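You operate a simulated robot arm through the tools that you are given. There is no shell and no other tool. Be economical: measure what you need, move in short steps, check, and stop when the job is done.

You are at the controls of a simulated robot arm. One attempt, no reset.

TASK
Plug the three pipe stubs and secure the pipe rack for shipping.
Fine: each stub gets the blanking plug of its size; lower the rack bar across them.

It is judged by the outcome, as a careful person would: the job done as asked, and still so three seconds after it is handed in. It fails if anything else is knocked over, pushed out of place, dropped, spilled or broken.

THE ROBOT
A 7-joint arm with a two-finger parallel gripper, fixed in place. Base frame: the origin is at the foot of the arm, x ahead of it, y to its left, z up. Units: mm, rad, N and s.
With the tool pointing down near the work surface it reaches from about 320 to 780 mm from the base axis. Its first joint turns from -2.897 to 2.897 rad. Payload 3.91 kg.
Tool frame: the origin (TCP) lies between the finger pads and is the grasp point; the fingertips stand 30 mm ahead of it; z points along the fingers, y is the line along which they close. Largest opening 110 mm; finger width 20, thickness 10; the body of the gripper, 48 by 112 mm, starts 55 mm behind the TCP.
Orientation is told as [roll, pitch, yaw] about the base's x, y, z axes, in that order, counted from this pose: with the fingers straight down and closing along the base's y, the tool's x points along the base's -x, its y along +y and its z along -z.

THE INTERFACE
- The arm moves only by the tool arm_command. Its argument "rows" is a list that holds one entry, the list of rows, each a list of 7 numbers: the shift along the base's x, y, z in mm, then the turn, a rotation vector about the base's x, y, z in rad, then the gripper command, from -1 (shut) to 1 (fully open), values between in proportion. In form: [[[x, y, z, ax, ay, az, gripper], ...]]. A call has 1 to 10 rows; each row shifts and turns the commanded pose from where the row before left it. Each row takes 0.2 s and may step no farther than 50 mm and 0.15 rad from the row before; otherwise, or with a gripper value out of range, the whole call is refused. A pose out of reach is approached as far as the arm can. The call stops where the force on the tool passes 90 N (or 10 N more than at its start, if that is more) or the arm is blocked; 0.2 s more then pass. Each finger travels about 153 mm/s and halts on what it meets, pressing with about 41 N; the grip force reading is that of the motor and also rises with nothing between the fingers. The clock runs only during rows and for 0.2 s after the last one: add rows that do not move to give the fingers time. The reply holds the time, the measured pose of the TCP, the force on the tool along the base axes, the opening and the grip force, in the units named above and with some noise.
- Cameras (640 x 400 px; columns grow to the right, rows downward): "scene" is fixed at [48.5, 501.3, 1491]; the picture's right is [-0.52, -0.85, 0.00], its down [-0.41, 0.25, -0.88] and it looks along [0.75, -0.46, -0.48] (base axes); focal length 214 px, centre (320, 200). "wrist" rides on the gripper at [77, 7, -115] in the tool frame; the picture's right is [-0.09, 1.00, 0.00], its down [-0.80, -0.07, -0.59] and it looks along [-0.59, -0.05, 0.80] (tool axes); focal length 270 px, centre (320, 200). There is no depth. A picture from a camera that has moved, and an enlarged one, comes with that camera's place and axes in the base frame and with its lens.
- get_image(camera): a new picture of that camera. No time passes.
- raise_lower(by): slides the trunk up (or, below 0, down) by that many mm; the arm rides with it, the base frame stays. It gives what a move gives, with no picture.
- enlarge(camera, box): a new picture of the part [left, top, right, bottom] of that camera's present view, enlarged. No time passes.
- sign_off(): hands the job in; it is judged then, once.

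Go step by step. Nothing tells you positions but the pictures and the camera data: compare them with the known pose of the tool, close in by small moves and look again before you grip or let go. The budget is 120 turns and 64 pictures, counting those below and the enlarged ones. Unless the task says otherwise, let go and move clear before handing in, and close with one line.

The tools are called after "Emit:" as a command line: name --argument value ..., lists and objects as JSON in quotes. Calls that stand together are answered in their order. arm_command: Moves the arm, as the interface text tells. Its arguments: {"type":"object","properties":{"rows":{"type":"array"}},"required":["rows"]} The other tools are called the same way: raise_lower (by) slides the trunk up or down; get_image (camera) takes a picture; enlarge (camera, box) takes an enlarged picture of a part of a camera's view; sign_off () hands the job in.

At the start:

```text
clock: 0.0
tool_pos: [316.3, 263.9, 1382.5]
tool_rot: [0.0, -0.001, 0.0]
force: [0.7, 0.1, -0.2]
width: 110.0
grasp_force: 0.0
trunk travel left (down, up): [-575.0, 35.0]
```

scene: 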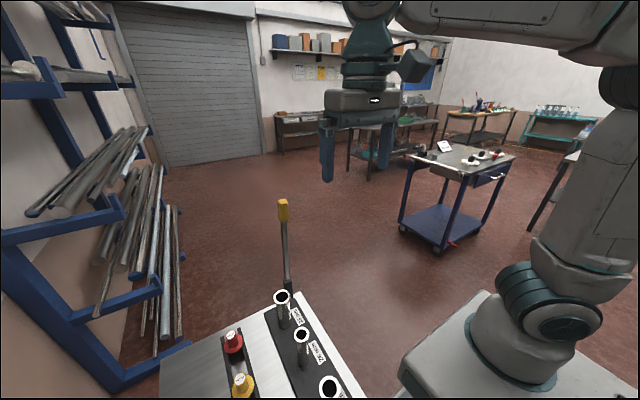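
wrist: 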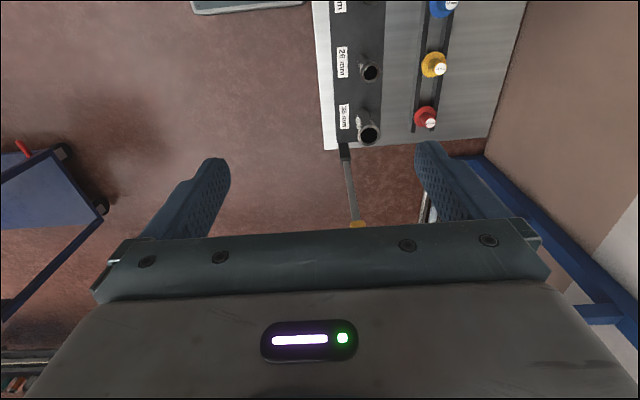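

The rack sits to the arm's left: a row of stubs, a row of coloured plugs beside it, and a bar with a yellow handle at the far end. I'll look closer first.

Emit:
enlarge --camera "scene" --box '[150, 180, 390, 400]'

Emit:
enlarge --camera "wrist" --box '[300, 0, 540, 240]'

```text
1.82 times, centred on (270, 290) of scene
camera zoom: at [48.5, 501.3, 1491.0], right [-0.52, -0.85, 0.0], down [-0.41, 0.25, -0.88], along [0.75, -0.46, -0.48], focal length 390 px, centre (411, 36)
```

zoom: 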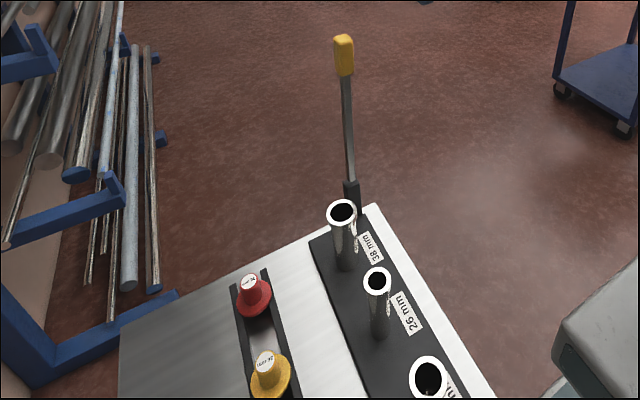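

```text
1.67 times, centred on (420, 120) of wrist
camera zoom: at [238.0, 271.9, 1497.1], right [0.09, 1.0, 0.0], down [0.8, -0.07, 0.59], along [0.59, -0.05, -0.8], focal length 450 px, centre (153, 333)
```

zoom: 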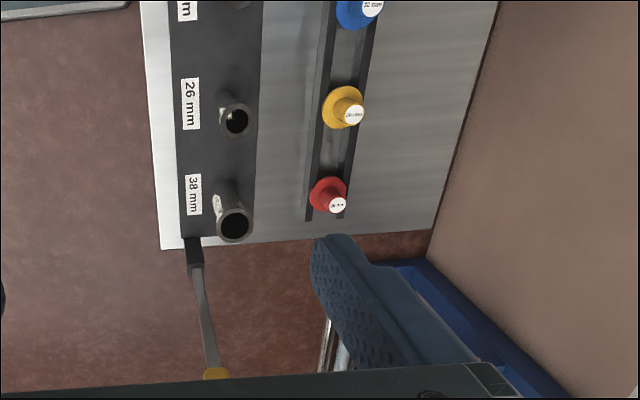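

I want a view square to the rack, so I'll turn the tool a quarter turn and shift sideways so that the wrist camera looks toward +y.

Emit:
arm_command --rows '[[[7, -13, 0, 0, 0, 0.15, 1], [7, -13, 0, 0, 0, 0.15, 1], [7, -13, 0, 0, 0, 0.15, 1], [7, -13, 0, 0, 0, 0.15, 1], [7, -13, 0, 0, 0, 0.15, 1], [7, -13, 0, 0, 0, 0.15, 1], [7, -13, 0, 0, 0, 0.15, 1], [7, -13, 0, 0, 0, 0.15, 1], [7, -13, 0, 0, 0, 0.15, 1], [7, -13, 0, 0, 0, 0.15, 1]]]'

Emit:
get_image --camera "wrist"

```text
clock: 2.2
tool_pos: [385.8, 133.3, 1383.0]
tool_rot: [0.0, 0.0, 1.502]
force: [0.3, -0.2, -0.5]
width: 110.0
grasp_force: 0.0
trunk travel left (down, up): [-575.0, 35.0]
```

```text
59 pictures are left
camera wrist: at [372.9, 58.3, 1498.2], right [-0.99, 0.16, 0.0], down [0.13, 0.79, 0.59], along [0.09, 0.59, -0.8], focal length 270 px, centre (320, 200)
```

wrist: 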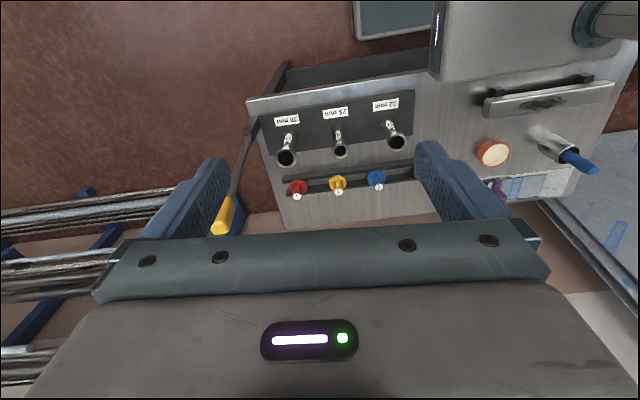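

Emit:
enlarge --camera "wrist" --box '[200, 60, 440, 240]'

Emit:
enlarge --camera "wrist" --box '[250, 90, 430, 210]'

```text
2.22 times, centred on (320, 150) of wrist
camera zoom: at [372.9, 58.3, 1498.2], right [-0.99, 0.16, 0.0], down [0.13, 0.79, 0.59], along [0.09, 0.59, -0.8], focal length 601 px, centre (320, 311)
```

zoom: 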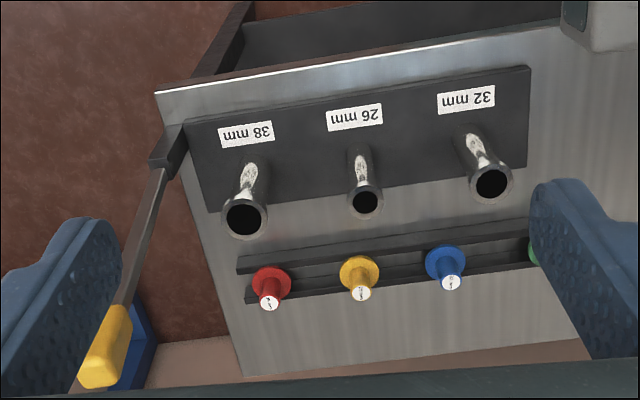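

```text
3.33 times, centred on (340, 150) of wrist
camera zoom: at [372.9, 58.3, 1498.2], right [-0.99, 0.16, 0.0], down [0.13, 0.79, 0.59], along [0.09, 0.59, -0.8], focal length 901 px, centre (253, 367)
```

zoom: 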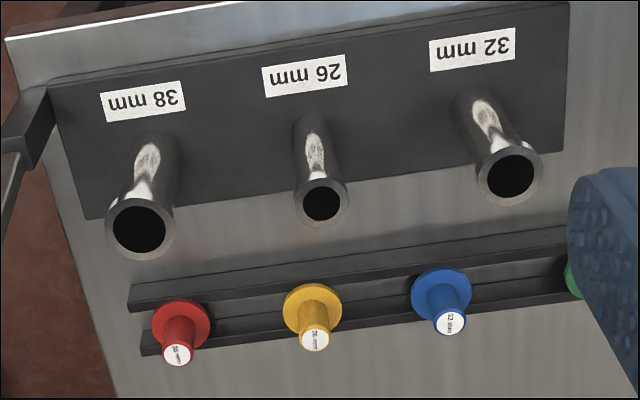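

Estimates: stub 38 top is about (507, 367, 882), the red plug about (520, 540, 803), and the lever handle top about (564, 311, 1187). There is also a fourth, green plug, so I'll go lower and closer to read the plug labels.

Emit:
raise_lower --by -250

Emit:
arm_command --rows '[[[0, 35, 0, 0, 0, 0.07, 1], [0, 35, 0, 0, 0, 0, 1], [0, 35, 0, 0, 0, 0, 1], [0, 35, 0, 0, 0, 0, 1], [0, 35, 0, 0, 0, 0, 1], [0, 35, 0, 0, 0, 0, 1], [0, 35, 0, 0, 0, 0, 1]]]'

Emit:
get_image --camera "wrist"

Emit:
get_image --camera "scene"

```text
clock: 4.8
tool_pos: [383.9, 134.1, 1133.8]
tool_rot: [-0.002, 0.0, 1.5]
force: [-0.2, -0.5, -0.6]
width: 110.1
grasp_force: 0.1
trunk travel left (down, up): [-325.0, 285.0]
```

```text
clock: 6.4
tool_pos: [383.4, 382.0, 1137.1]
tool_rot: [0.0, 0.0, 1.572]
force: [-0.9, -0.2, 0.0]
width: 110.0
grasp_force: 0.0
trunk travel left (down, up): [-325.0, 285.0]
```

```text
56 pictures are left
camera wrist: at [376.6, 305.1, 1251.0], right [-1.0, 0.09, 0.0], down [0.07, 0.8, 0.59], along [0.05, 0.59, -0.8], focal length 270 px, centre (320, 200)
```

wrist: 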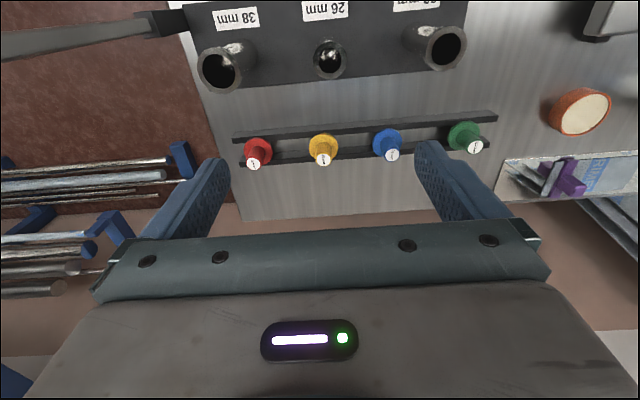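

```text
55 pictures are left
```

scene: 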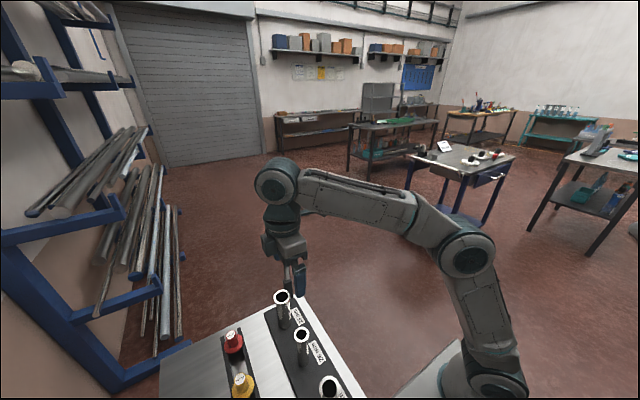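

Four plugs: red, yellow, blue and green. I'll go lower to read the labels.

Emit:
arm_command --rows '[[[0, 15, -30, 0, 0, 0, 1], [0, 15, -30, 0, 0, 0, 1], [0, 15, -30, 0, 0, 0, 1], [0, 15, -30, 0, 0, 0, 1], [0, 10, -30, 0, 0, 0, 1]]]'

Emit:
enlarge --camera "wrist" --box '[160, 0, 520, 225]'

```text
clock: 7.6
tool_pos: [382.4, 448.5, 983.2]
tool_rot: [0.0, 0.0, 1.569]
force: [0.3, 0.3, 1.1]
width: 109.8
grasp_force: 0.0
trunk travel left (down, up): [-325.0, 285.0]
```

```text
1.78 times, centred on (340, 112) of wrist
camera zoom: at [376.5, 372.6, 1097.8], right [-1.0, 0.09, 0.0], down [0.07, 0.8, 0.59], along [0.05, 0.59, -0.8], focal length 480 px, centre (284, 356)
```

zoom: 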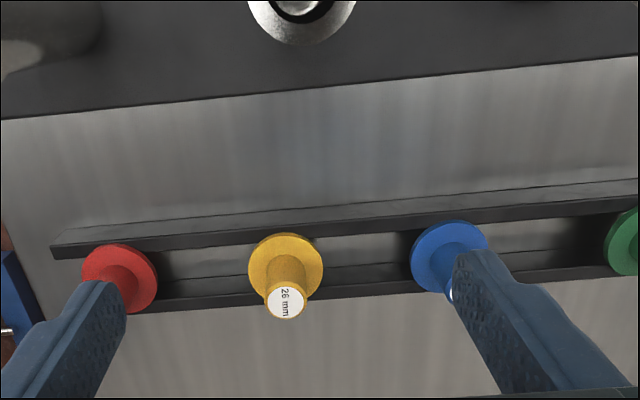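

Yellow reads 26 mm. I'll back off slightly to read the others.

Emit:
arm_command --rows '[[[0, -25, 25, 0, 0, 0, 1], [0, -25, 25, 0, 0, 0, 1]]]'

Emit:
enlarge --camera "wrist" --box '[215, 115, 345, 195]'

Emit:
enlarge --camera "wrist" --box '[360, 105, 520, 205]'

```text
clock: 8.2
tool_pos: [383.7, 395.1, 1034.8]
tool_rot: [0.0, 0.0, 1.57]
force: [-0.5, -0.4, 0.6]
width: 109.9
grasp_force: 0.2
trunk travel left (down, up): [-325.0, 285.0]
```

```text
4.92 times, centred on (280, 155) of wrist
camera zoom: at [376.7, 319.8, 1149.3], right [-1.0, 0.09, 0.0], down [0.07, 0.8, 0.59], along [0.05, 0.59, -0.8], focal length 1331 px, centre (517, 422)
```

zoom: 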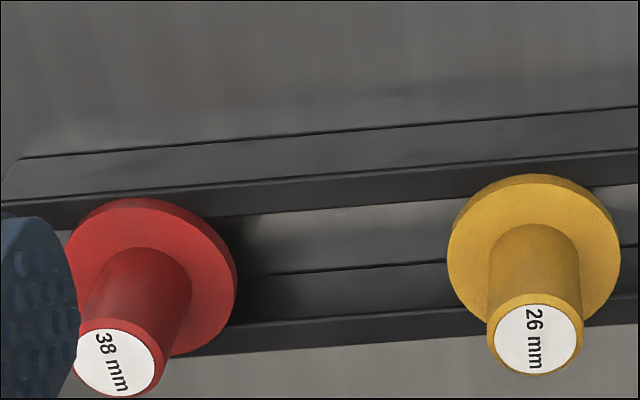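

```text
4.00 times, centred on (440, 155) of wrist
camera zoom: at [376.7, 319.8, 1149.3], right [-1.0, 0.09, 0.0], down [0.07, 0.8, 0.59], along [0.05, 0.59, -0.8], focal length 1081 px, centre (-160, 380)
```

zoom: 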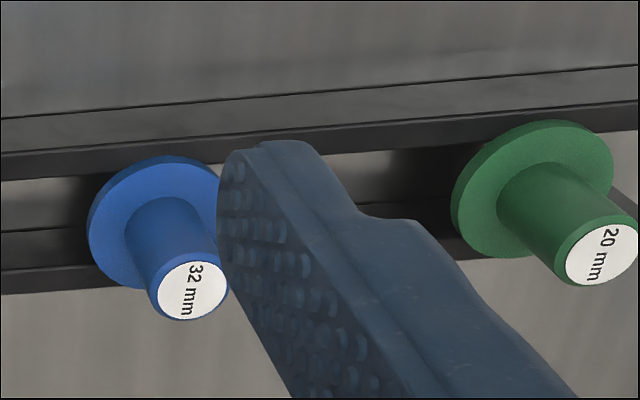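

Labels: red 38, yellow 26, blue 32, and green 20, which is a decoy. The yellow knob cap comes out at about (389, 541, 803), with its flange at about z = 760. I'll move above yellow and check alignment.

Emit:
arm_command --rows '[[[1, 37, -5, 0, 0, 0, 1], [1, 37, -20, 0, 0, 0, 1], [1, 36, -35, 0, 0, 0, 1], [1, 36, -35, 0, 0, 0, 1], [1, 0, -40, 0, 0, 0, 1], [0, 0, 0, 0, 0, 0, 1]]]'

Emit:
get_image --camera "wrist"

```text
refused: row 3 steps farther than a row can; nothing moved
```

```text
51 pictures are left
camera wrist: at [376.7, 319.8, 1149.3], right [-1.0, 0.09, 0.0], down [0.07, 0.8, 0.59], along [0.05, 0.59, -0.8], focal length 270 px, centre (320, 200)
```

wrist: 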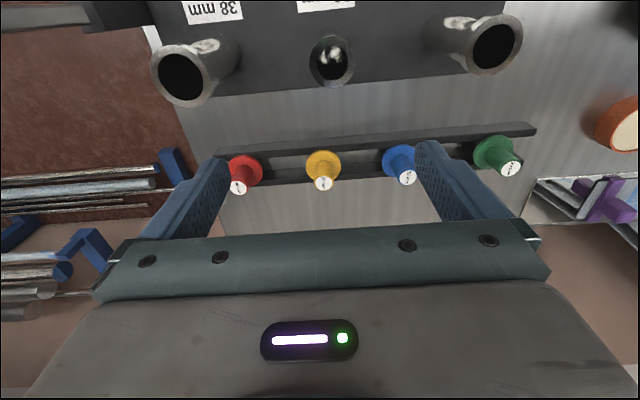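

That call was refused because a step was too long, so I'll send it again with smaller steps.

Emit:
arm_command --rows '[[[1, 36, -10, 0, 0, 0, 1], [1, 36, -25, 0, 0, 0, 1], [1, 36, -30, 0, 0, 0, 1], [1, 36, -30, 0, 0, 0, 1], [1, 2, -40, 0, 0, 0, 1], [0, 0, 0, 0, 0, 0, 1]]]'

Emit:
get_image --camera "wrist"

```text
clock: 9.6
tool_pos: [390.5, 541.5, 898.7]
tool_rot: [0.001, -0.001, 1.569]
force: [0.1, -0.3, -0.2]
width: 110.1
grasp_force: 0.1
trunk travel left (down, up): [-325.0, 285.0]
```

```text
50 pictures are left
camera wrist: at [382.1, 465.6, 1013.0], right [-1.0, 0.09, 0.0], down [0.07, 0.8, 0.59], along [0.05, 0.59, -0.8], focal length 270 px, centre (320, 200)
```

wrist: 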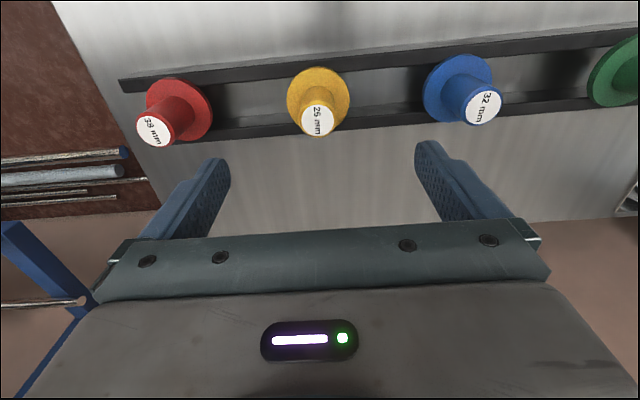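

Yellow is within 2 mm of the tool axis, so I'll descend most of the way and check again.

Emit:
arm_command --rows '[[[2, 0, -30, 0, 0, 0, 1], [0, 0, -30, 0, 0, 0, 1], [0, 0, -20, 0, 0, 0, 0.2], [0, 0, 0, 0, 0, 0, 0.2]]]'

Emit:
get_image --camera "wrist"

```text
clock: 10.6
tool_pos: [391.8, 544.9, 817.3]
tool_rot: [0.002, 0.0, 1.57]
force: [0.5, -0.3, -0.4]
width: 65.9
grasp_force: 0.0
trunk travel left (down, up): [-325.0, 285.0]
```

```text
49 pictures are left
camera wrist: at [385.7, 468.7, 931.4], right [-1.0, 0.09, 0.0], down [0.07, 0.8, 0.59], along [0.05, 0.59, -0.8], focal length 270 px, centre (320, 200)
```

wrist: 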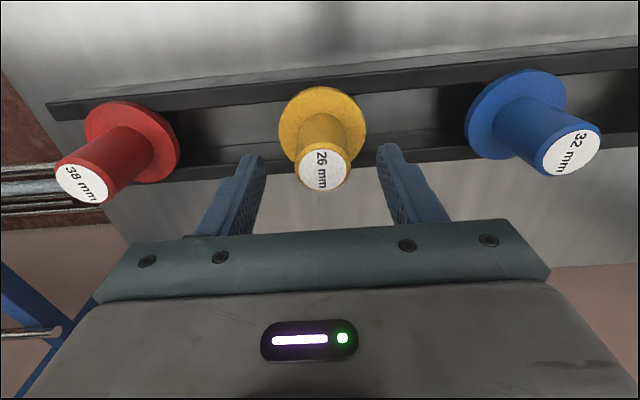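

The cap is nearly centred; the flange looks to be around z = 740. I'll nudge, lower to z ≈ 785 and close.

Emit:
arm_command --rows '[[[-2, -2, -16, 0, 0, 0, 0.2], [0, 0, -16, 0, 0, 0, 0.2], [0, 0, 0, 0, 0, 0, 0.2]]]'

Emit:
get_image --camera "wrist"

```text
clock: 11.4
tool_pos: [391.6, 542.3, 783.8]
tool_rot: [0.0, 0.0, 1.572]
force: [0.0, -0.1, 0.5]
width: 66.2
grasp_force: 0.1
trunk travel left (down, up): [-325.0, 285.0]
```

```text
48 pictures are left
camera wrist: at [384.3, 466.8, 898.9], right [-1.0, 0.09, 0.0], down [0.07, 0.8, 0.59], along [0.05, 0.59, -0.8], focal length 270 px, centre (320, 200)
```

wrist: 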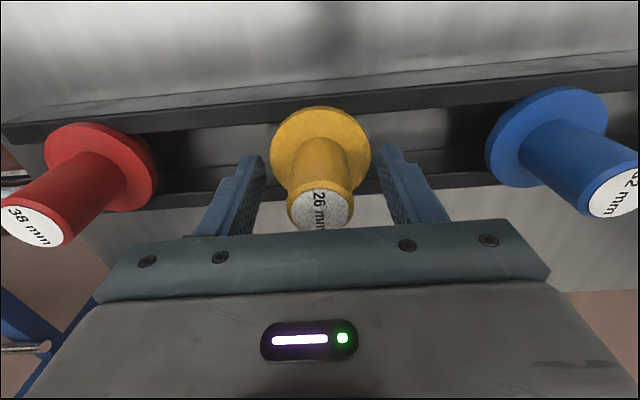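

The knob is centred between the fingers. Closing, then a small lift.

Emit:
arm_command --rows '[[[0, 0, 0, 0, 0, 0, -1], [0, 0, 0, 0, 0, 0, -1], [0, 0, 0, 0, 0, 0, -1]]]'

Emit:
arm_command --rows '[[[0, 0, 15, 0, 0, 0, -1], [0, 0, 25, 0, 0, 0, -1], [0, 0, 30, 0, 0, 0, -1], [0, 0, 40, 0, 0, 0, -1], [0, 0, 40, 0, 0, 0, -1], [0, 0, 40, 0, 0, 0, -1], [0, 0, 0, 0, 0, 0, -1]]]'

Emit:
get_image --camera "wrist"

```text
clock: 12.2
tool_pos: [391.3, 542.7, 785.3]
tool_rot: [0.002, 0.0, 1.571]
force: [0.2, 0.1, -0.1]
width: 56.8
grasp_force: 40.8
trunk travel left (down, up): [-325.0, 285.0]
```

```text
clock: 13.8
tool_pos: [390.0, 541.1, 974.9]
tool_rot: [0.002, 0.0, 1.571]
force: [-0.1, 0.8, -0.2]
width: 56.6
grasp_force: 40.7
trunk travel left (down, up): [-325.0, 285.0]
```

```text
47 pictures are left
camera wrist: at [382.7, 464.9, 1089.2], right [-1.0, 0.09, 0.0], down [0.07, 0.8, 0.59], along [0.05, 0.59, -0.8], focal length 270 px, centre (320, 200)
```

wrist: 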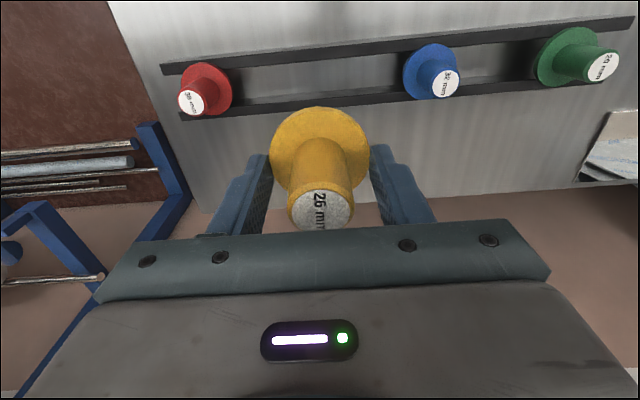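

The width reads 57 mm, so the fingertips are on the flange rim rather than the knob. I'll set it straight back down and regrip higher, on the knob.

Emit:
arm_command --rows '[[[0, 0, -40, 0, 0, 0, -1], [0, 0, -40, 0, 0, 0, -1], [0, 0, -40, 0, 0, 0, -1], [0, 0, -30, 0, 0, 0, -1], [0, 0, -25, 0, 0, 0, -1], [0, 0, -14, 0, 0, 0, -1], [0, 0, 0, 0, 0, 0, -1], [0, 0, 0, 0, 0, 0, 0.2], [0, 0, 0, 0, 0, 0, 0.2]]]'

Emit:
get_image --camera "wrist"

```text
clock: 15.8
tool_pos: [390.7, 542.1, 787.5]
tool_rot: [0.0, 0.0, 1.571]
force: [0.9, -0.3, -0.7]
width: 66.2
grasp_force: 0.0
trunk travel left (down, up): [-325.0, 285.0]
```

```text
46 pictures are left
camera wrist: at [383.0, 466.6, 902.3], right [-1.0, 0.09, 0.0], down [0.07, 0.8, 0.59], along [0.05, 0.59, -0.8], focal length 270 px, centre (320, 200)
```

wrist: 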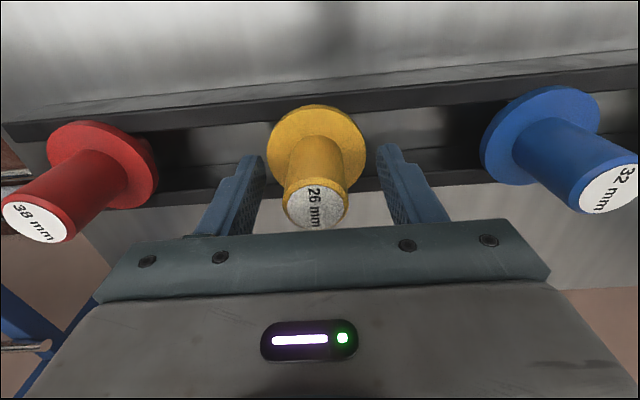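

It's back in its slot and upright. Raise 12 mm, shift 2 mm and close on the knob.

Emit:
arm_command --rows '[[[2, 0, 12, 0, 0, 0, 0.2], [0, 0, 0, 0, 0, 0, -1], [0, 0, 0, 0, 0, 0, -1], [0, 0, 0, 0, 0, 0, -1]]]'

Emit:
arm_command --rows '[[[0, 0, 15, 0, 0, 0, -1], [0, 0, 25, 0, 0, 0, -1], [0, 0, 40, 0, 0, 0, -1], [0, 0, 40, 0, 0, 0, -1], [0, 0, 40, 0, 0, 0, -1], [0, 0, 40, 0, 0, 0, -1], [0, 0, 0, 0, 0, 0, -1]]]'

Emit:
get_image --camera "wrist"

```text
clock: 16.8
tool_pos: [390.7, 542.1, 801.8]
tool_rot: [-0.001, -0.001, 1.569]
force: [-0.7, 0.7, -1.2]
width: 28.7
grasp_force: 41.4
trunk travel left (down, up): [-325.0, 285.0]
```

```text
clock: 18.4
tool_pos: [392.6, 545.8, 1000.1]
tool_rot: [0.001, 0.001, 1.571]
force: [-0.6, 0.3, 0.0]
width: 28.7
grasp_force: 41.1
trunk travel left (down, up): [-325.0, 285.0]
```

```text
45 pictures are left
camera wrist: at [385.6, 469.2, 1114.8], right [-1.0, 0.09, 0.0], down [0.07, 0.8, 0.59], along [0.05, 0.59, -0.8], focal length 270 px, centre (320, 200)
```

wrist: 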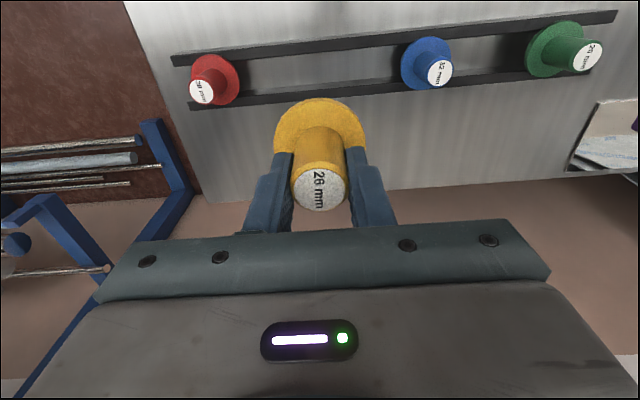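

The knob is now properly held (28.7 mm). The stub tops come out near x = 507, 366 and 228, y ≈ 368, z ≈ 882. I'll carry yellow above the 26 mm stub.

Emit:
arm_command --rows '[[[-6, -40, 2, 0, 0, 0, -1], [-7, -40, 2, 0, 0, 0, -1], [-7, -40, 2, 0, 0, 0, -1], [-6, -40, 2, 0, 0, 0, -1], [0, -16, 2, 0, 0, 0, -1], [0, 0, 0, 0, 0, 0, -1]]]'

Emit:
get_image --camera "wrist"

Emit:
get_image --camera "scene"

```text
clock: 19.8
tool_pos: [366.5, 366.3, 1009.6]
tool_rot: [0.0, 0.001, 1.571]
force: [-0.4, -0.2, -0.2]
width: 28.5
grasp_force: 41.3
trunk travel left (down, up): [-325.0, 285.0]
```

```text
44 pictures are left
camera wrist: at [360.0, 289.9, 1123.0], right [-1.0, 0.09, 0.0], down [0.07, 0.8, 0.59], along [0.05, 0.59, -0.8], focal length 270 px, centre (320, 200)
```

wrist: 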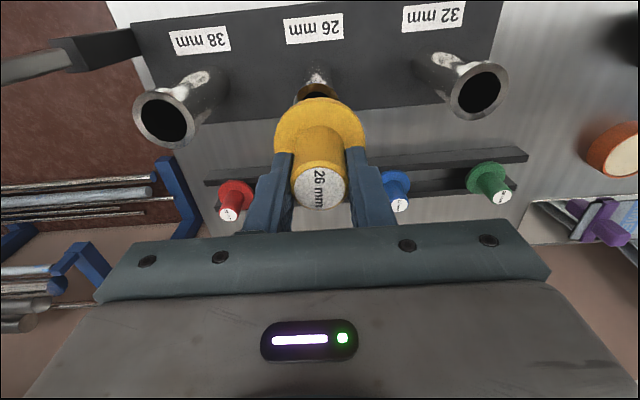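

```text
43 pictures are left
```

scene: 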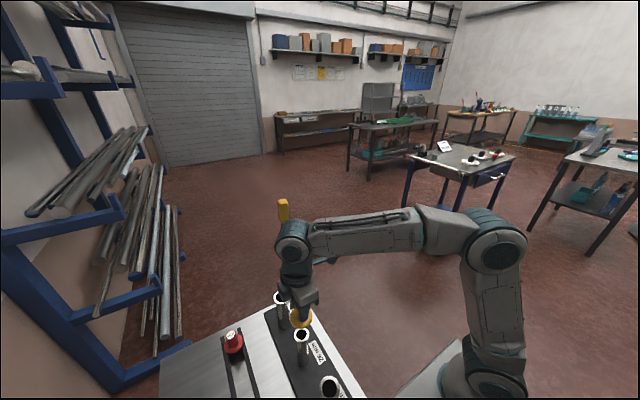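

Enlarging to see the stub against the plug.

Emit:
enlarge --camera "wrist" --box '[240, 50, 400, 150]'

Emit:
enlarge --camera "scene" --box '[240, 260, 400, 400]'

```text
4.00 times, centred on (320, 100) of wrist
camera zoom: at [360.0, 289.9, 1123.0], right [-1.0, 0.09, 0.0], down [0.07, 0.8, 0.59], along [0.05, 0.59, -0.8], focal length 1081 px, centre (320, 600)
```

zoom: 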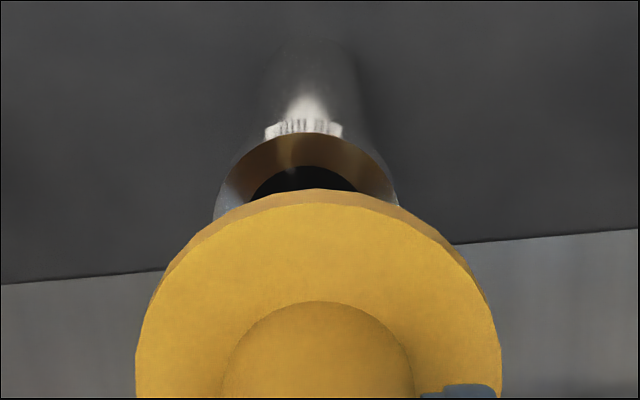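

```text
2.86 times, centred on (320, 330) of scene
camera zoom: at [48.5, 501.3, 1491.0], right [-0.52, -0.85, 0.0], down [-0.41, 0.25, -0.88], along [0.75, -0.46, -0.48], focal length 613 px, centre (320, -171)
```

zoom: 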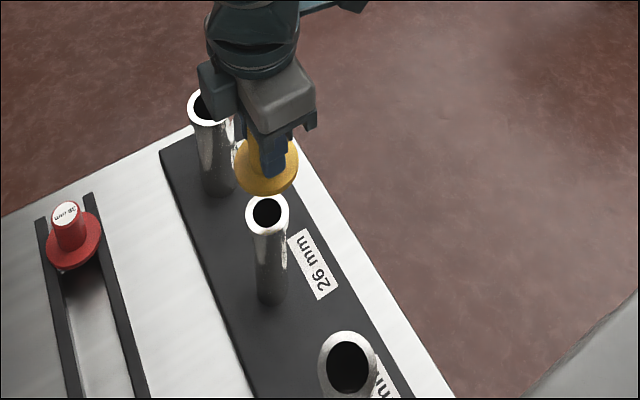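

The stub appears about 3 mm to +x of the plug, with y about right. I'll shift and descend 35 mm, then look again.

Emit:
arm_command --rows '[[[3, 0, -20, 0, 0, 0, -1], [0, 0, -15, 0, 0, 0, -1], [0, 0, 0, 0, 0, 0, -1]]]'

Emit:
enlarge --camera "wrist" --box '[240, 50, 400, 150]'

Emit:
enlarge --camera "scene" --box '[270, 290, 350, 360]'

```text
clock: 20.6
tool_pos: [370.1, 367.0, 975.3]
tool_rot: [0.001, 0.0, 1.571]
force: [0.4, -0.7, -1.1]
width: 28.4
grasp_force: 41.8
trunk travel left (down, up): [-325.0, 285.0]
```

```text
4.00 times, centred on (320, 100) of wrist
camera zoom: at [362.3, 290.8, 1088.8], right [-1.0, 0.09, 0.0], down [0.07, 0.8, 0.59], along [0.05, 0.59, -0.8], focal length 1081 px, centre (320, 600)
```

zoom: 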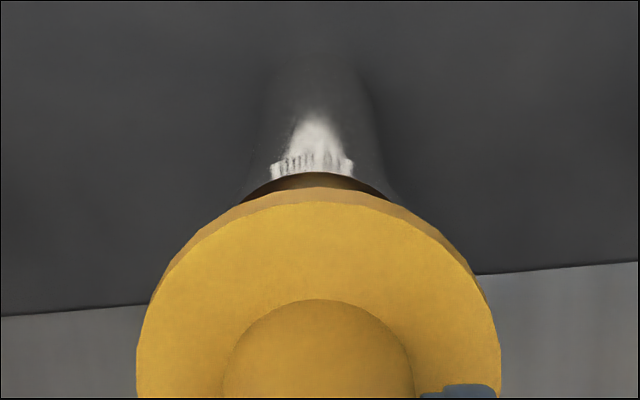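

```text
5.71 times, centred on (310, 325) of scene
camera zoom: at [48.5, 501.3, 1491.0], right [-0.52, -0.85, 0.0], down [-0.41, 0.25, -0.88], along [0.75, -0.46, -0.48], focal length 1226 px, centre (377, -514)
```

zoom: 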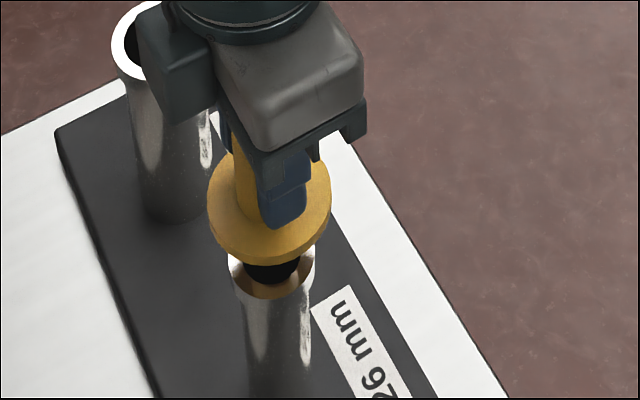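

Both views show the plug over the bore. I'll lower slowly, watching force.

Emit:
arm_command --rows '[[[0, 0, -5, 0, 0, 0, -1], [0, 0, -5, 0, 0, 0, -1], [0, 0, -5, 0, 0, 0, -1]]]'

Emit:
enlarge --camera "scene" --box '[270, 290, 350, 360]'

```text
clock: 21.4
tool_pos: [368.3, 366.4, 959.5]
tool_rot: [0.0, 0.0, 1.571]
force: [-1.2, -0.5, -0.5]
width: 28.6
grasp_force: 41.5
trunk travel left (down, up): [-325.0, 285.0]
```

```text
5.71 times, centred on (310, 325) of scene
camera zoom: at [48.5, 501.3, 1491.0], right [-0.52, -0.85, 0.0], down [-0.41, 0.25, -0.88], along [0.75, -0.46, -0.48], focal length 1226 px, centre (377, -514)
```

zoom: 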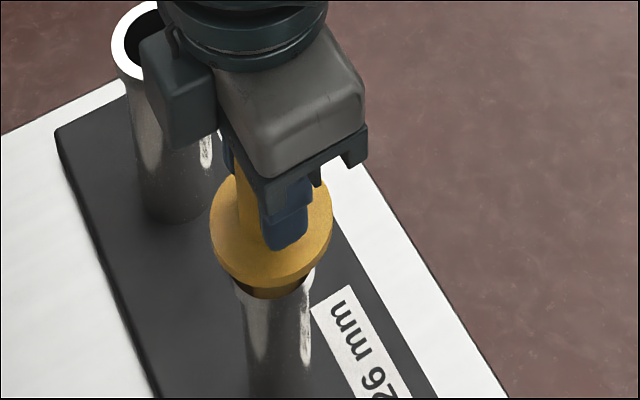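

Emit:
arm_command --rows '[[[0, 0, -4, 0, 0, 0, -1], [0, 0, -4, 0, 0, 0, -1], [0, 0, -3, 0, 0, 0, -1]]]'

```text
clock: 22.2
tool_pos: [368.4, 367.0, 948.0]
tool_rot: [-0.001, -0.001, 1.569]
force: [0.6, -0.8, -0.6]
width: 27.9
grasp_force: 40.9
trunk travel left (down, up): [-325.0, 285.0]
```

Emit:
arm_command --rows '[[[0, 0, -3, 0, 0, 0, -1], [0, 0, -3, 0, 0, 0, -1]]]'

Emit:
enlarge --camera "scene" --box '[270, 290, 350, 360]'

```text
clock: 22.8
tool_pos: [367.6, 366.5, 942.5]
tool_rot: [0.001, -0.001, 1.57]
force: [2.8, 0.8, 0.3]
width: 28.3
grasp_force: 40.9
trunk travel left (down, up): [-325.0, 285.0]
```

```text
5.71 times, centred on (310, 325) of scene
camera zoom: at [48.5, 501.3, 1491.0], right [-0.52, -0.85, 0.0], down [-0.41, 0.25, -0.88], along [0.75, -0.46, -0.48], focal length 1226 px, centre (377, -514)
```

zoom: 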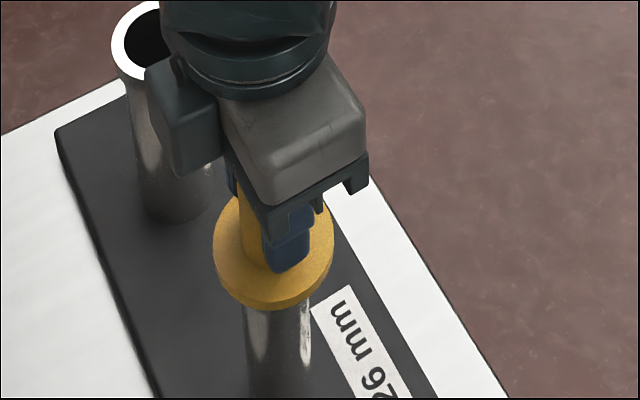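

A slight +x side force means the stem is touching the bore wall. I'll nudge +0.7 mm and continue.

Emit:
arm_command --rows '[[[0.7, 0, -2, 0, 0, 0, -1], [0, 0, -2, 0, 0, 0, -1], [0, 0, 0, 0, 0, 0, -1]]]'

```text
clock: 23.6
tool_pos: [368.4, 367.7, 938.0]
tool_rot: [0.0, 0.0, 1.571]
force: [-0.1, 0.1, -0.8]
width: 28.5
grasp_force: 40.8
trunk travel left (down, up): [-325.0, 285.0]
```

Emit:
arm_command --rows '[[[0, 0, -2, 0, 0, 0, -1], [0, 0, -2, 0, 0, 0, -1], [0, 0, 0, 0, 0, 0, -1]]]'

Emit:
arm_command --rows '[[[0, 0, -2, 0, 0, 0, -1], [0, 0, -1, 0, 0, 0, -1], [0, 0, 0, 0, 0, 0, -1]]]'

Emit:
enlarge --camera "scene" --box '[270, 290, 350, 360]'

```text
clock: 24.4
tool_pos: [366.8, 366.5, 934.7]
tool_rot: [0.0, 0.0, 1.572]
force: [1.9, 0.0, 2.0]
width: 28.4
grasp_force: 41.4
trunk travel left (down, up): [-325.0, 285.0]
```

```text
clock: 25.2
tool_pos: [367.6, 366.4, 933.5]
tool_rot: [-0.002, -0.002, 1.569]
force: [1.9, -2.4, 25.9]
width: 28.3
grasp_force: 40.4
trunk travel left (down, up): [-325.0, 285.0]
```

```text
5.71 times, centred on (310, 325) of scene
camera zoom: at [48.5, 501.3, 1491.0], right [-0.52, -0.85, 0.0], down [-0.41, 0.25, -0.88], along [0.75, -0.46, -0.48], focal length 1226 px, centre (377, -514)
```

zoom: 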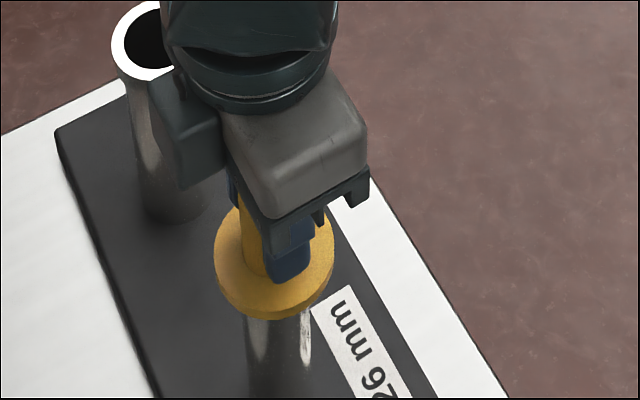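

Upward force of 26 N with the flange on the rim: it's seated. Release and rise.

Emit:
arm_command --rows '[[[0, 0, 1, 0, 0, 0, -1], [0, 0, 0, 0, 0, 0, 0.2], [0, 0, 0, 0, 0, 0, 0.2], [0, 0, 20, 0, 0, 0, 0.2], [0, 0, 40, 0, 0, 0, 0.2], [0, 20, 40, 0, 0, 0, 0.5], [0, 40, 10, 0, 0, 0, 0.5], [0, 0, 0, 0, 0, 0, 0.5]]]'

Emit:
get_image --camera "wrist"

Emit:
enlarge --camera "scene" --box '[240, 260, 400, 400]'

```text
clock: 27.0
tool_pos: [368.2, 429.4, 1042.0]
tool_rot: [0.001, 0.002, 1.57]
force: [0.3, 0.9, 0.4]
width: 82.7
grasp_force: 0.0
trunk travel left (down, up): [-325.0, 285.0]
```

```text
35 pictures are left
camera wrist: at [361.1, 353.7, 1156.7], right [-1.0, 0.09, 0.0], down [0.07, 0.8, 0.59], along [0.05, 0.59, -0.8], focal length 270 px, centre (320, 200)
```

wrist: 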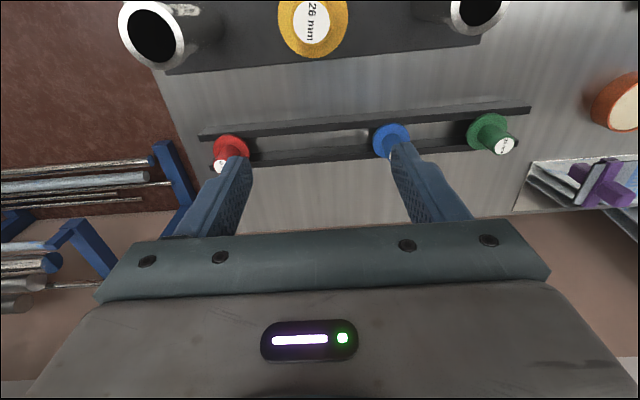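

```text
2.86 times, centred on (320, 330) of scene
camera zoom: at [48.5, 501.3, 1491.0], right [-0.52, -0.85, 0.0], down [-0.41, 0.25, -0.88], along [0.75, -0.46, -0.48], focal length 613 px, centre (320, -171)
```

zoom: 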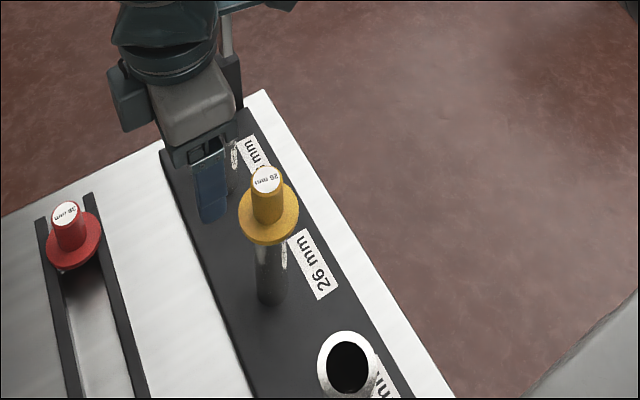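

Yellow is seated upright on the 26 mm stub. Next is blue (32), estimated at (262, 542).

Emit:
arm_command --rows '[[[-25, 28, 0, 0, 0, 0, 0.6], [-27, 28, -20, 0, 0, 0, 0.6], [-27, 28, -25, 0, 0, 0, 0.6], [-27, 28, -25, 0, 0, 0, 0.6], [0, 0, -40, 0, 0, 0, 0.5], [0, 0, -32, 0, 0, 0, 0.3], [0, 0, 0, 0, 0, 0, 0.3]]]'

Emit:
get_image --camera "wrist"

```text
clock: 28.6
tool_pos: [261.5, 538.9, 900.0]
tool_rot: [-0.001, 0.0, 1.569]
force: [-0.2, -0.3, -0.8]
width: 71.5
grasp_force: 0.2
trunk travel left (down, up): [-325.0, 285.0]
```

```text
33 pictures are left
camera wrist: at [255.0, 463.3, 1015.5], right [-1.0, 0.09, 0.0], down [0.07, 0.8, 0.59], along [0.05, 0.59, -0.8], focal length 270 px, centre (320, 200)
```

wrist: 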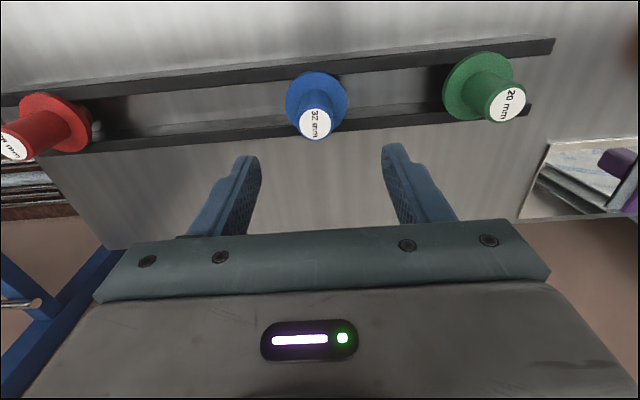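

Blue is about 4 mm toward +x of the axis. Adjust, descend to the same grip height (801) and check before closing.

Emit:
arm_command --rows '[[[4, 2, -30, 0, 0, 0, 0.3], [0, 0, -35, 0, 0, 0, 0.2], [0, 0, -33, 0, 0, 0, 0.2], [0, 0, 0, 0, 0, 0, 0.2]]]'

Emit:
get_image --camera "wrist"

```text
clock: 29.6
tool_pos: [268.1, 541.3, 801.8]
tool_rot: [0.0, -0.002, 1.57]
force: [0.6, -1.0, 0.4]
width: 66.2
grasp_force: 0.1
trunk travel left (down, up): [-325.0, 285.0]
```

```text
32 pictures are left
camera wrist: at [261.0, 465.4, 917.5], right [-1.0, 0.09, 0.0], down [0.07, 0.8, 0.59], along [0.05, 0.59, -0.8], focal length 270 px, centre (320, 200)
```

wrist: 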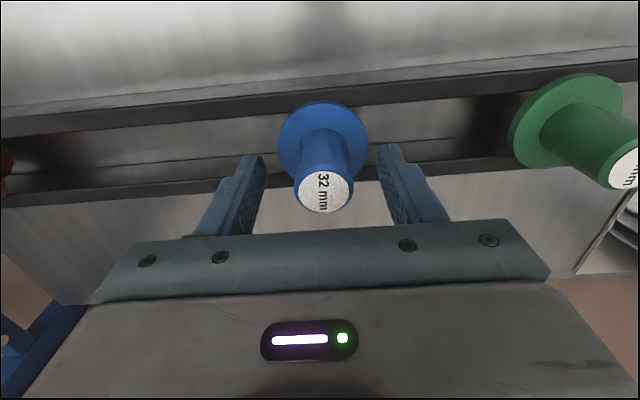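

Centred well enough; nudge 1.5 mm, close and lift.

Emit:
arm_command --rows '[[[-1.5, 0, 0, 0, 0, 0, 0.2], [0, 0, 0, 0, 0, 0, -1], [0, 0, 0, 0, 0, 0, -1], [0, 0, 0, 0, 0, 0, -1], [0, 0, 15, 0, 0, 0, -1], [0, 0, 35, 0, 0, 0, -1], [0, 0, 40, 0, 0, 0, -1], [0, 0, 45, 0, 0, 0, -1], [0, 0, 40, 0, 0, 0, -1], [0, 0, 33, 0, 0, 0, -1]]]'

Emit:
arm_command --rows '[[[-9, -40, 0, 0, 0, 0, -1], [-9, -40, 0, 0, 0, 0, -1], [-9, -40, 0, 0, 0, 0, -1], [-8, -40, 0, 0, 0, 0, -1], [0, -12, 0, 0, 0, 0, -1], [0, 0, 0, 0, 0, 0, -1]]]'

Emit:
enlarge --camera "wrist" --box '[220, 50, 420, 250]'

Emit:
enlarge --camera "scene" --box '[240, 260, 400, 400]'

```text
clock: 31.8
tool_pos: [264.8, 544.5, 1008.2]
tool_rot: [0.0, 0.002, 1.571]
force: [-0.1, 0.5, -0.4]
width: 28.4
grasp_force: 41.3
trunk travel left (down, up): [-325.0, 285.0]
```

```text
clock: 33.2
tool_pos: [234.4, 368.5, 1009.1]
tool_rot: [-0.001, 0.002, 1.57]
force: [-0.3, 0.8, -0.9]
width: 28.6
grasp_force: 40.9
trunk travel left (down, up): [-325.0, 285.0]
```

```text
2.00 times, centred on (320, 150) of wrist
camera zoom: at [227.3, 293.3, 1124.3], right [-1.0, 0.09, 0.0], down [0.07, 0.8, 0.59], along [0.05, 0.59, -0.8], focal length 541 px, centre (320, 300)
```

zoom: 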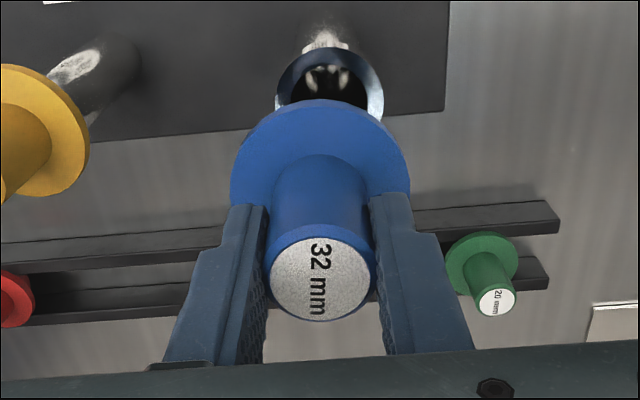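

```text
2.86 times, centred on (320, 330) of scene
camera zoom: at [48.5, 501.3, 1491.0], right [-0.52, -0.85, 0.0], down [-0.41, 0.25, -0.88], along [0.75, -0.46, -0.48], focal length 613 px, centre (320, -171)
```

zoom: 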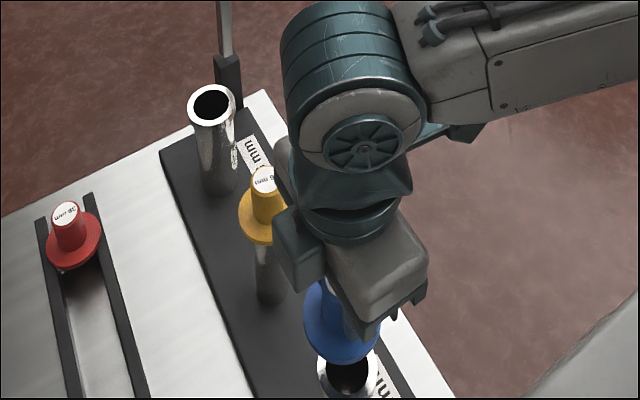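

The stub is about 4 mm toward -x and about 4.5 mm toward -y of the plug. Adjust, descend and recheck.

Emit:
arm_command --rows '[[[-4, -4.2, -15, 0, 0, 0, -1], [0, 0, -15, 0, 0, 0, -1], [0, 0, 0, 0, 0, 0, -1]]]'

Emit:
enlarge --camera "wrist" --box '[240, 50, 400, 150]'

Emit:
enlarge --camera "scene" --box '[290, 330, 370, 400]'

```text
clock: 34.0
tool_pos: [228.5, 366.2, 980.4]
tool_rot: [0.001, 0.001, 1.57]
force: [0.0, -0.1, -0.2]
width: 28.3
grasp_force: 40.7
trunk travel left (down, up): [-325.0, 285.0]
```

```text
4.00 times, centred on (320, 100) of wrist
camera zoom: at [221.6, 289.9, 1094.4], right [-1.0, 0.09, 0.0], down [0.07, 0.8, 0.59], along [0.05, 0.59, -0.8], focal length 1081 px, centre (320, 600)
```

zoom: 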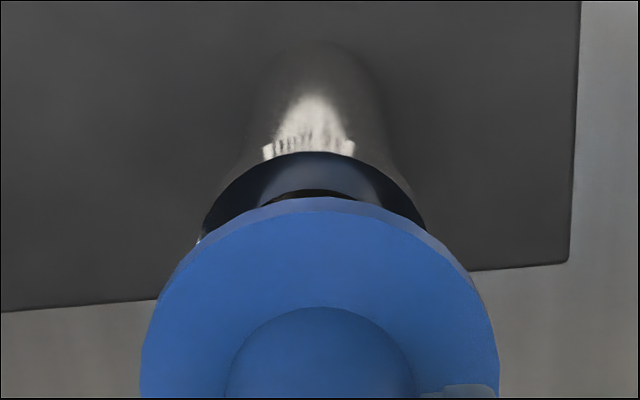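

```text
5.71 times, centred on (330, 365) of scene
camera zoom: at [48.5, 501.3, 1491.0], right [-0.52, -0.85, 0.0], down [-0.41, 0.25, -0.88], along [0.75, -0.46, -0.48], focal length 1226 px, centre (263, -743)
```

zoom: 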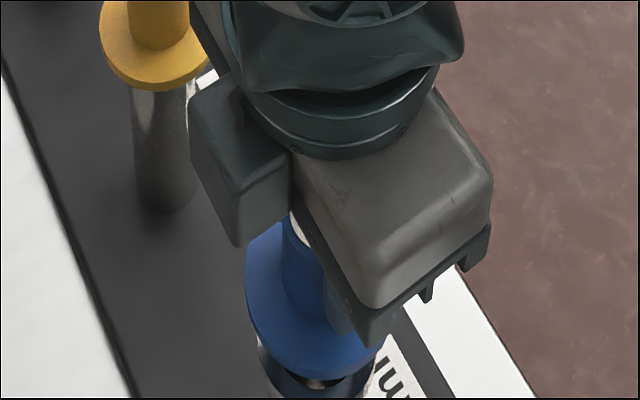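

Aligned within about 1 mm; nudge +1 mm in x and lower slowly.

Emit:
arm_command --rows '[[[1, 0, -8, 0, 0, 0, -1], [0, 0, -8, 0, 0, 0, -1], [0, 0, -8, 0, 0, 0, -1], [0, 0, -4, 0, 0, 0, -1], [0, 0, 0, 0, 0, 0, -1]]]'

Emit:
arm_command --rows '[[[0, 0, -3, 0, 0, 0, -1], [0, 0, -3, 0, 0, 0, -1], [0, 0, 0, 0, 0, 0, -1]]]'

```text
clock: 35.2
tool_pos: [227.9, 364.8, 953.8]
tool_rot: [0.0, 0.0, 1.568]
force: [-0.3, -0.4, -0.7]
width: 28.1
grasp_force: 41.6
trunk travel left (down, up): [-325.0, 285.0]
```

```text
clock: 36.0
tool_pos: [228.9, 364.9, 945.8]
tool_rot: [0.0, 0.0, 1.569]
force: [-0.8, -0.7, -0.5]
width: 28.4
grasp_force: 41.0
trunk travel left (down, up): [-325.0, 285.0]
```

Emit:
arm_command --rows '[[[0, 0, -3, 0, 0, 0, -1], [0, 0, -3, 0, 0, 0, -1], [0, 0, 0, 0, 0, 0, -1]]]'

Emit:
arm_command --rows '[[[0, 0, -2, 0, 0, 0, -1], [0, 0, -2, 0, 0, 0, -1], [0, 0, 0, 0, 0, 0, -1]]]'

Emit:
enlarge --camera "scene" --box '[290, 330, 370, 400]'

```text
clock: 36.8
tool_pos: [228.0, 365.0, 941.5]
tool_rot: [-0.001, 0.0, 1.571]
force: [0.3, -0.3, -1.1]
width: 28.2
grasp_force: 41.2
trunk travel left (down, up): [-325.0, 285.0]
```

```text
clock: 37.6
tool_pos: [227.9, 364.1, 936.1]
tool_rot: [-0.002, 0.0, 1.568]
force: [0.5, -0.5, -1.4]
width: 28.5
grasp_force: 41.0
trunk travel left (down, up): [-325.0, 285.0]
```

```text
5.71 times, centred on (330, 365) of scene
camera zoom: at [48.5, 501.3, 1491.0], right [-0.52, -0.85, 0.0], down [-0.41, 0.25, -0.88], along [0.75, -0.46, -0.48], focal length 1226 px, centre (263, -743)
```

zoom: 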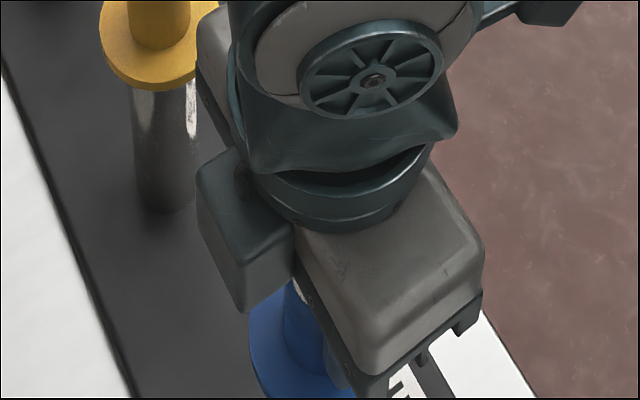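

Going in freely; a few more millimetres to seat.

Emit:
arm_command --rows '[[[0, 0, -2, 0, 0, 0, -1], [0, 0, 0, 0, 0, 0, -1]]]'

Emit:
arm_command --rows '[[[0, 0, -1.5, 0, 0, 0, -1], [0, 0, 0, 0, 0, 0, -1]]]'

```text
clock: 38.2
tool_pos: [228.0, 365.5, 935.2]
tool_rot: [-0.002, -0.003, 1.57]
force: [0.9, -1.1, 11.2]
width: 28.4
grasp_force: 40.7
trunk travel left (down, up): [-325.0, 285.0]
```

```text
clock: 38.8
tool_pos: [229.3, 365.0, 935.7]
tool_rot: [-0.002, -0.004, 1.572]
force: [0.4, 2.4, 30.5]
width: 28.2
grasp_force: 40.7
trunk travel left (down, up): [-325.0, 285.0]
```

Seated at the same height with 30 N. Release, rise and head for red, near (521, 541).

Emit:
arm_command --rows '[[[0, 0, 1.5, 0, 0, 0, -1], [0, 0, 0, 0, 0, 0, 0.2], [0, 0, 0, 0, 0, 0, 0.2], [0, 0, 20, 0, 0, 0, 0.2], [0, 0, 40, 0, 0, 0, 0.2], [0, 20, 40, 0, 0, 0, 0.3], [0, 45, 0, 0, 0, 0, 0.3], [20, 45, 0, 0, 0, 0, 0.3], [30, 35, 0, 0, 0, 0, 0.3], [40, 25, 0, 0, 0, 0, 0.3]]]'

Emit:
arm_command --rows '[[[48, 2, 0, 0, 0, 0, 0.3], [48, 2, 0, 0, 0, 0, 0.3], [48, 2, 0, 0, 0, 0, 0.3], [48, 0, 0, 0, 0, 0, 0.3], [10, 0, -40, 0, 0, 0, 0.3], [0, 0, -45, 0, 0, 0, 0.3], [0, 0, -45, 0, 0, 0, 0.3], [0, 0, 0, 0, 0, 0, 0.3]]]'

Emit:
get_image --camera "wrist"

Emit:
get_image --camera "scene"

```text
clock: 41.0
tool_pos: [317.9, 538.1, 1032.9]
tool_rot: [0.001, 0.002, 1.571]
force: [0.1, -0.6, 0.6]
width: 71.6
grasp_force: 0.0
trunk travel left (down, up): [-325.0, 285.0]
```

```text
clock: 42.8
tool_pos: [496.0, 542.1, 902.6]
tool_rot: [0.001, 0.002, 1.572]
force: [0.6, -0.1, 1.1]
width: 71.5
grasp_force: 0.0
out of reach, approached as far as the arm can: row 2, 3, 4, 5, 6, 7
trunk travel left (down, up): [-325.0, 285.0]
```

```text
26 pictures are left
camera wrist: at [488.5, 466.1, 1016.9], right [-1.0, 0.09, 0.0], down [0.07, 0.8, 0.59], along [0.05, 0.59, -0.81], focal length 270 px, centre (320, 200)
```

wrist: 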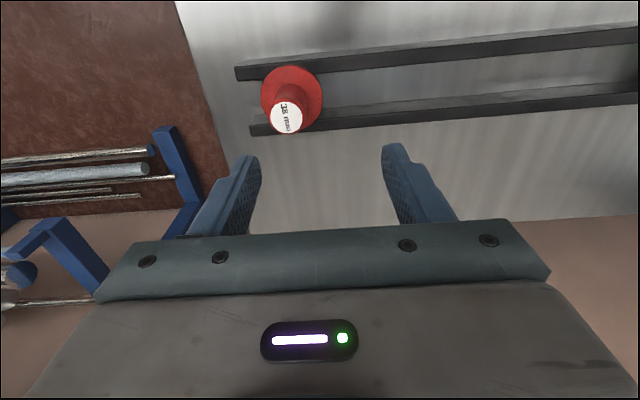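

```text
25 pictures are left
```

scene: 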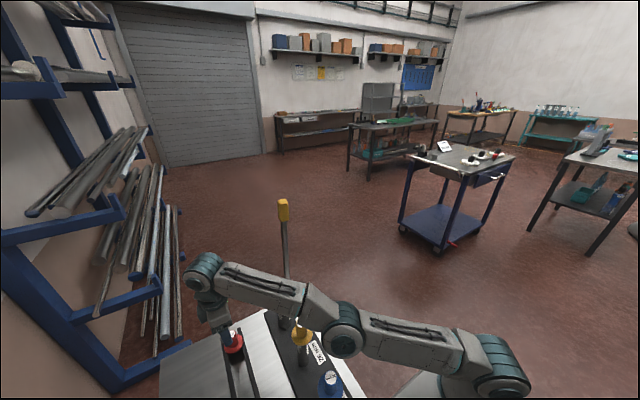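

Red is out of reach at this trunk height: the shoulder is lower than the wrist. I'll raise the trunk 150 and then lower the arm.

Emit:
raise_lower --by 150

Emit:
arm_command --rows '[[[0, 0, 0, 0, 0, 0, 0.3]]]'

```text
clock: 44.5
tool_pos: [495.6, 541.5, 1052.2]
tool_rot: [0.001, 0.003, 1.572]
force: [-0.1, -0.4, -0.7]
width: 71.5
grasp_force: 0.1
trunk travel left (down, up): [-475.0, 135.0]
```

```text
clock: 44.9
tool_pos: [496.5, 541.5, 1052.5]
tool_rot: [0.002, 0.001, 1.569]
force: [-0.2, -0.9, -0.1]
width: 71.8
grasp_force: 0.0
trunk travel left (down, up): [-475.0, 135.0]
```

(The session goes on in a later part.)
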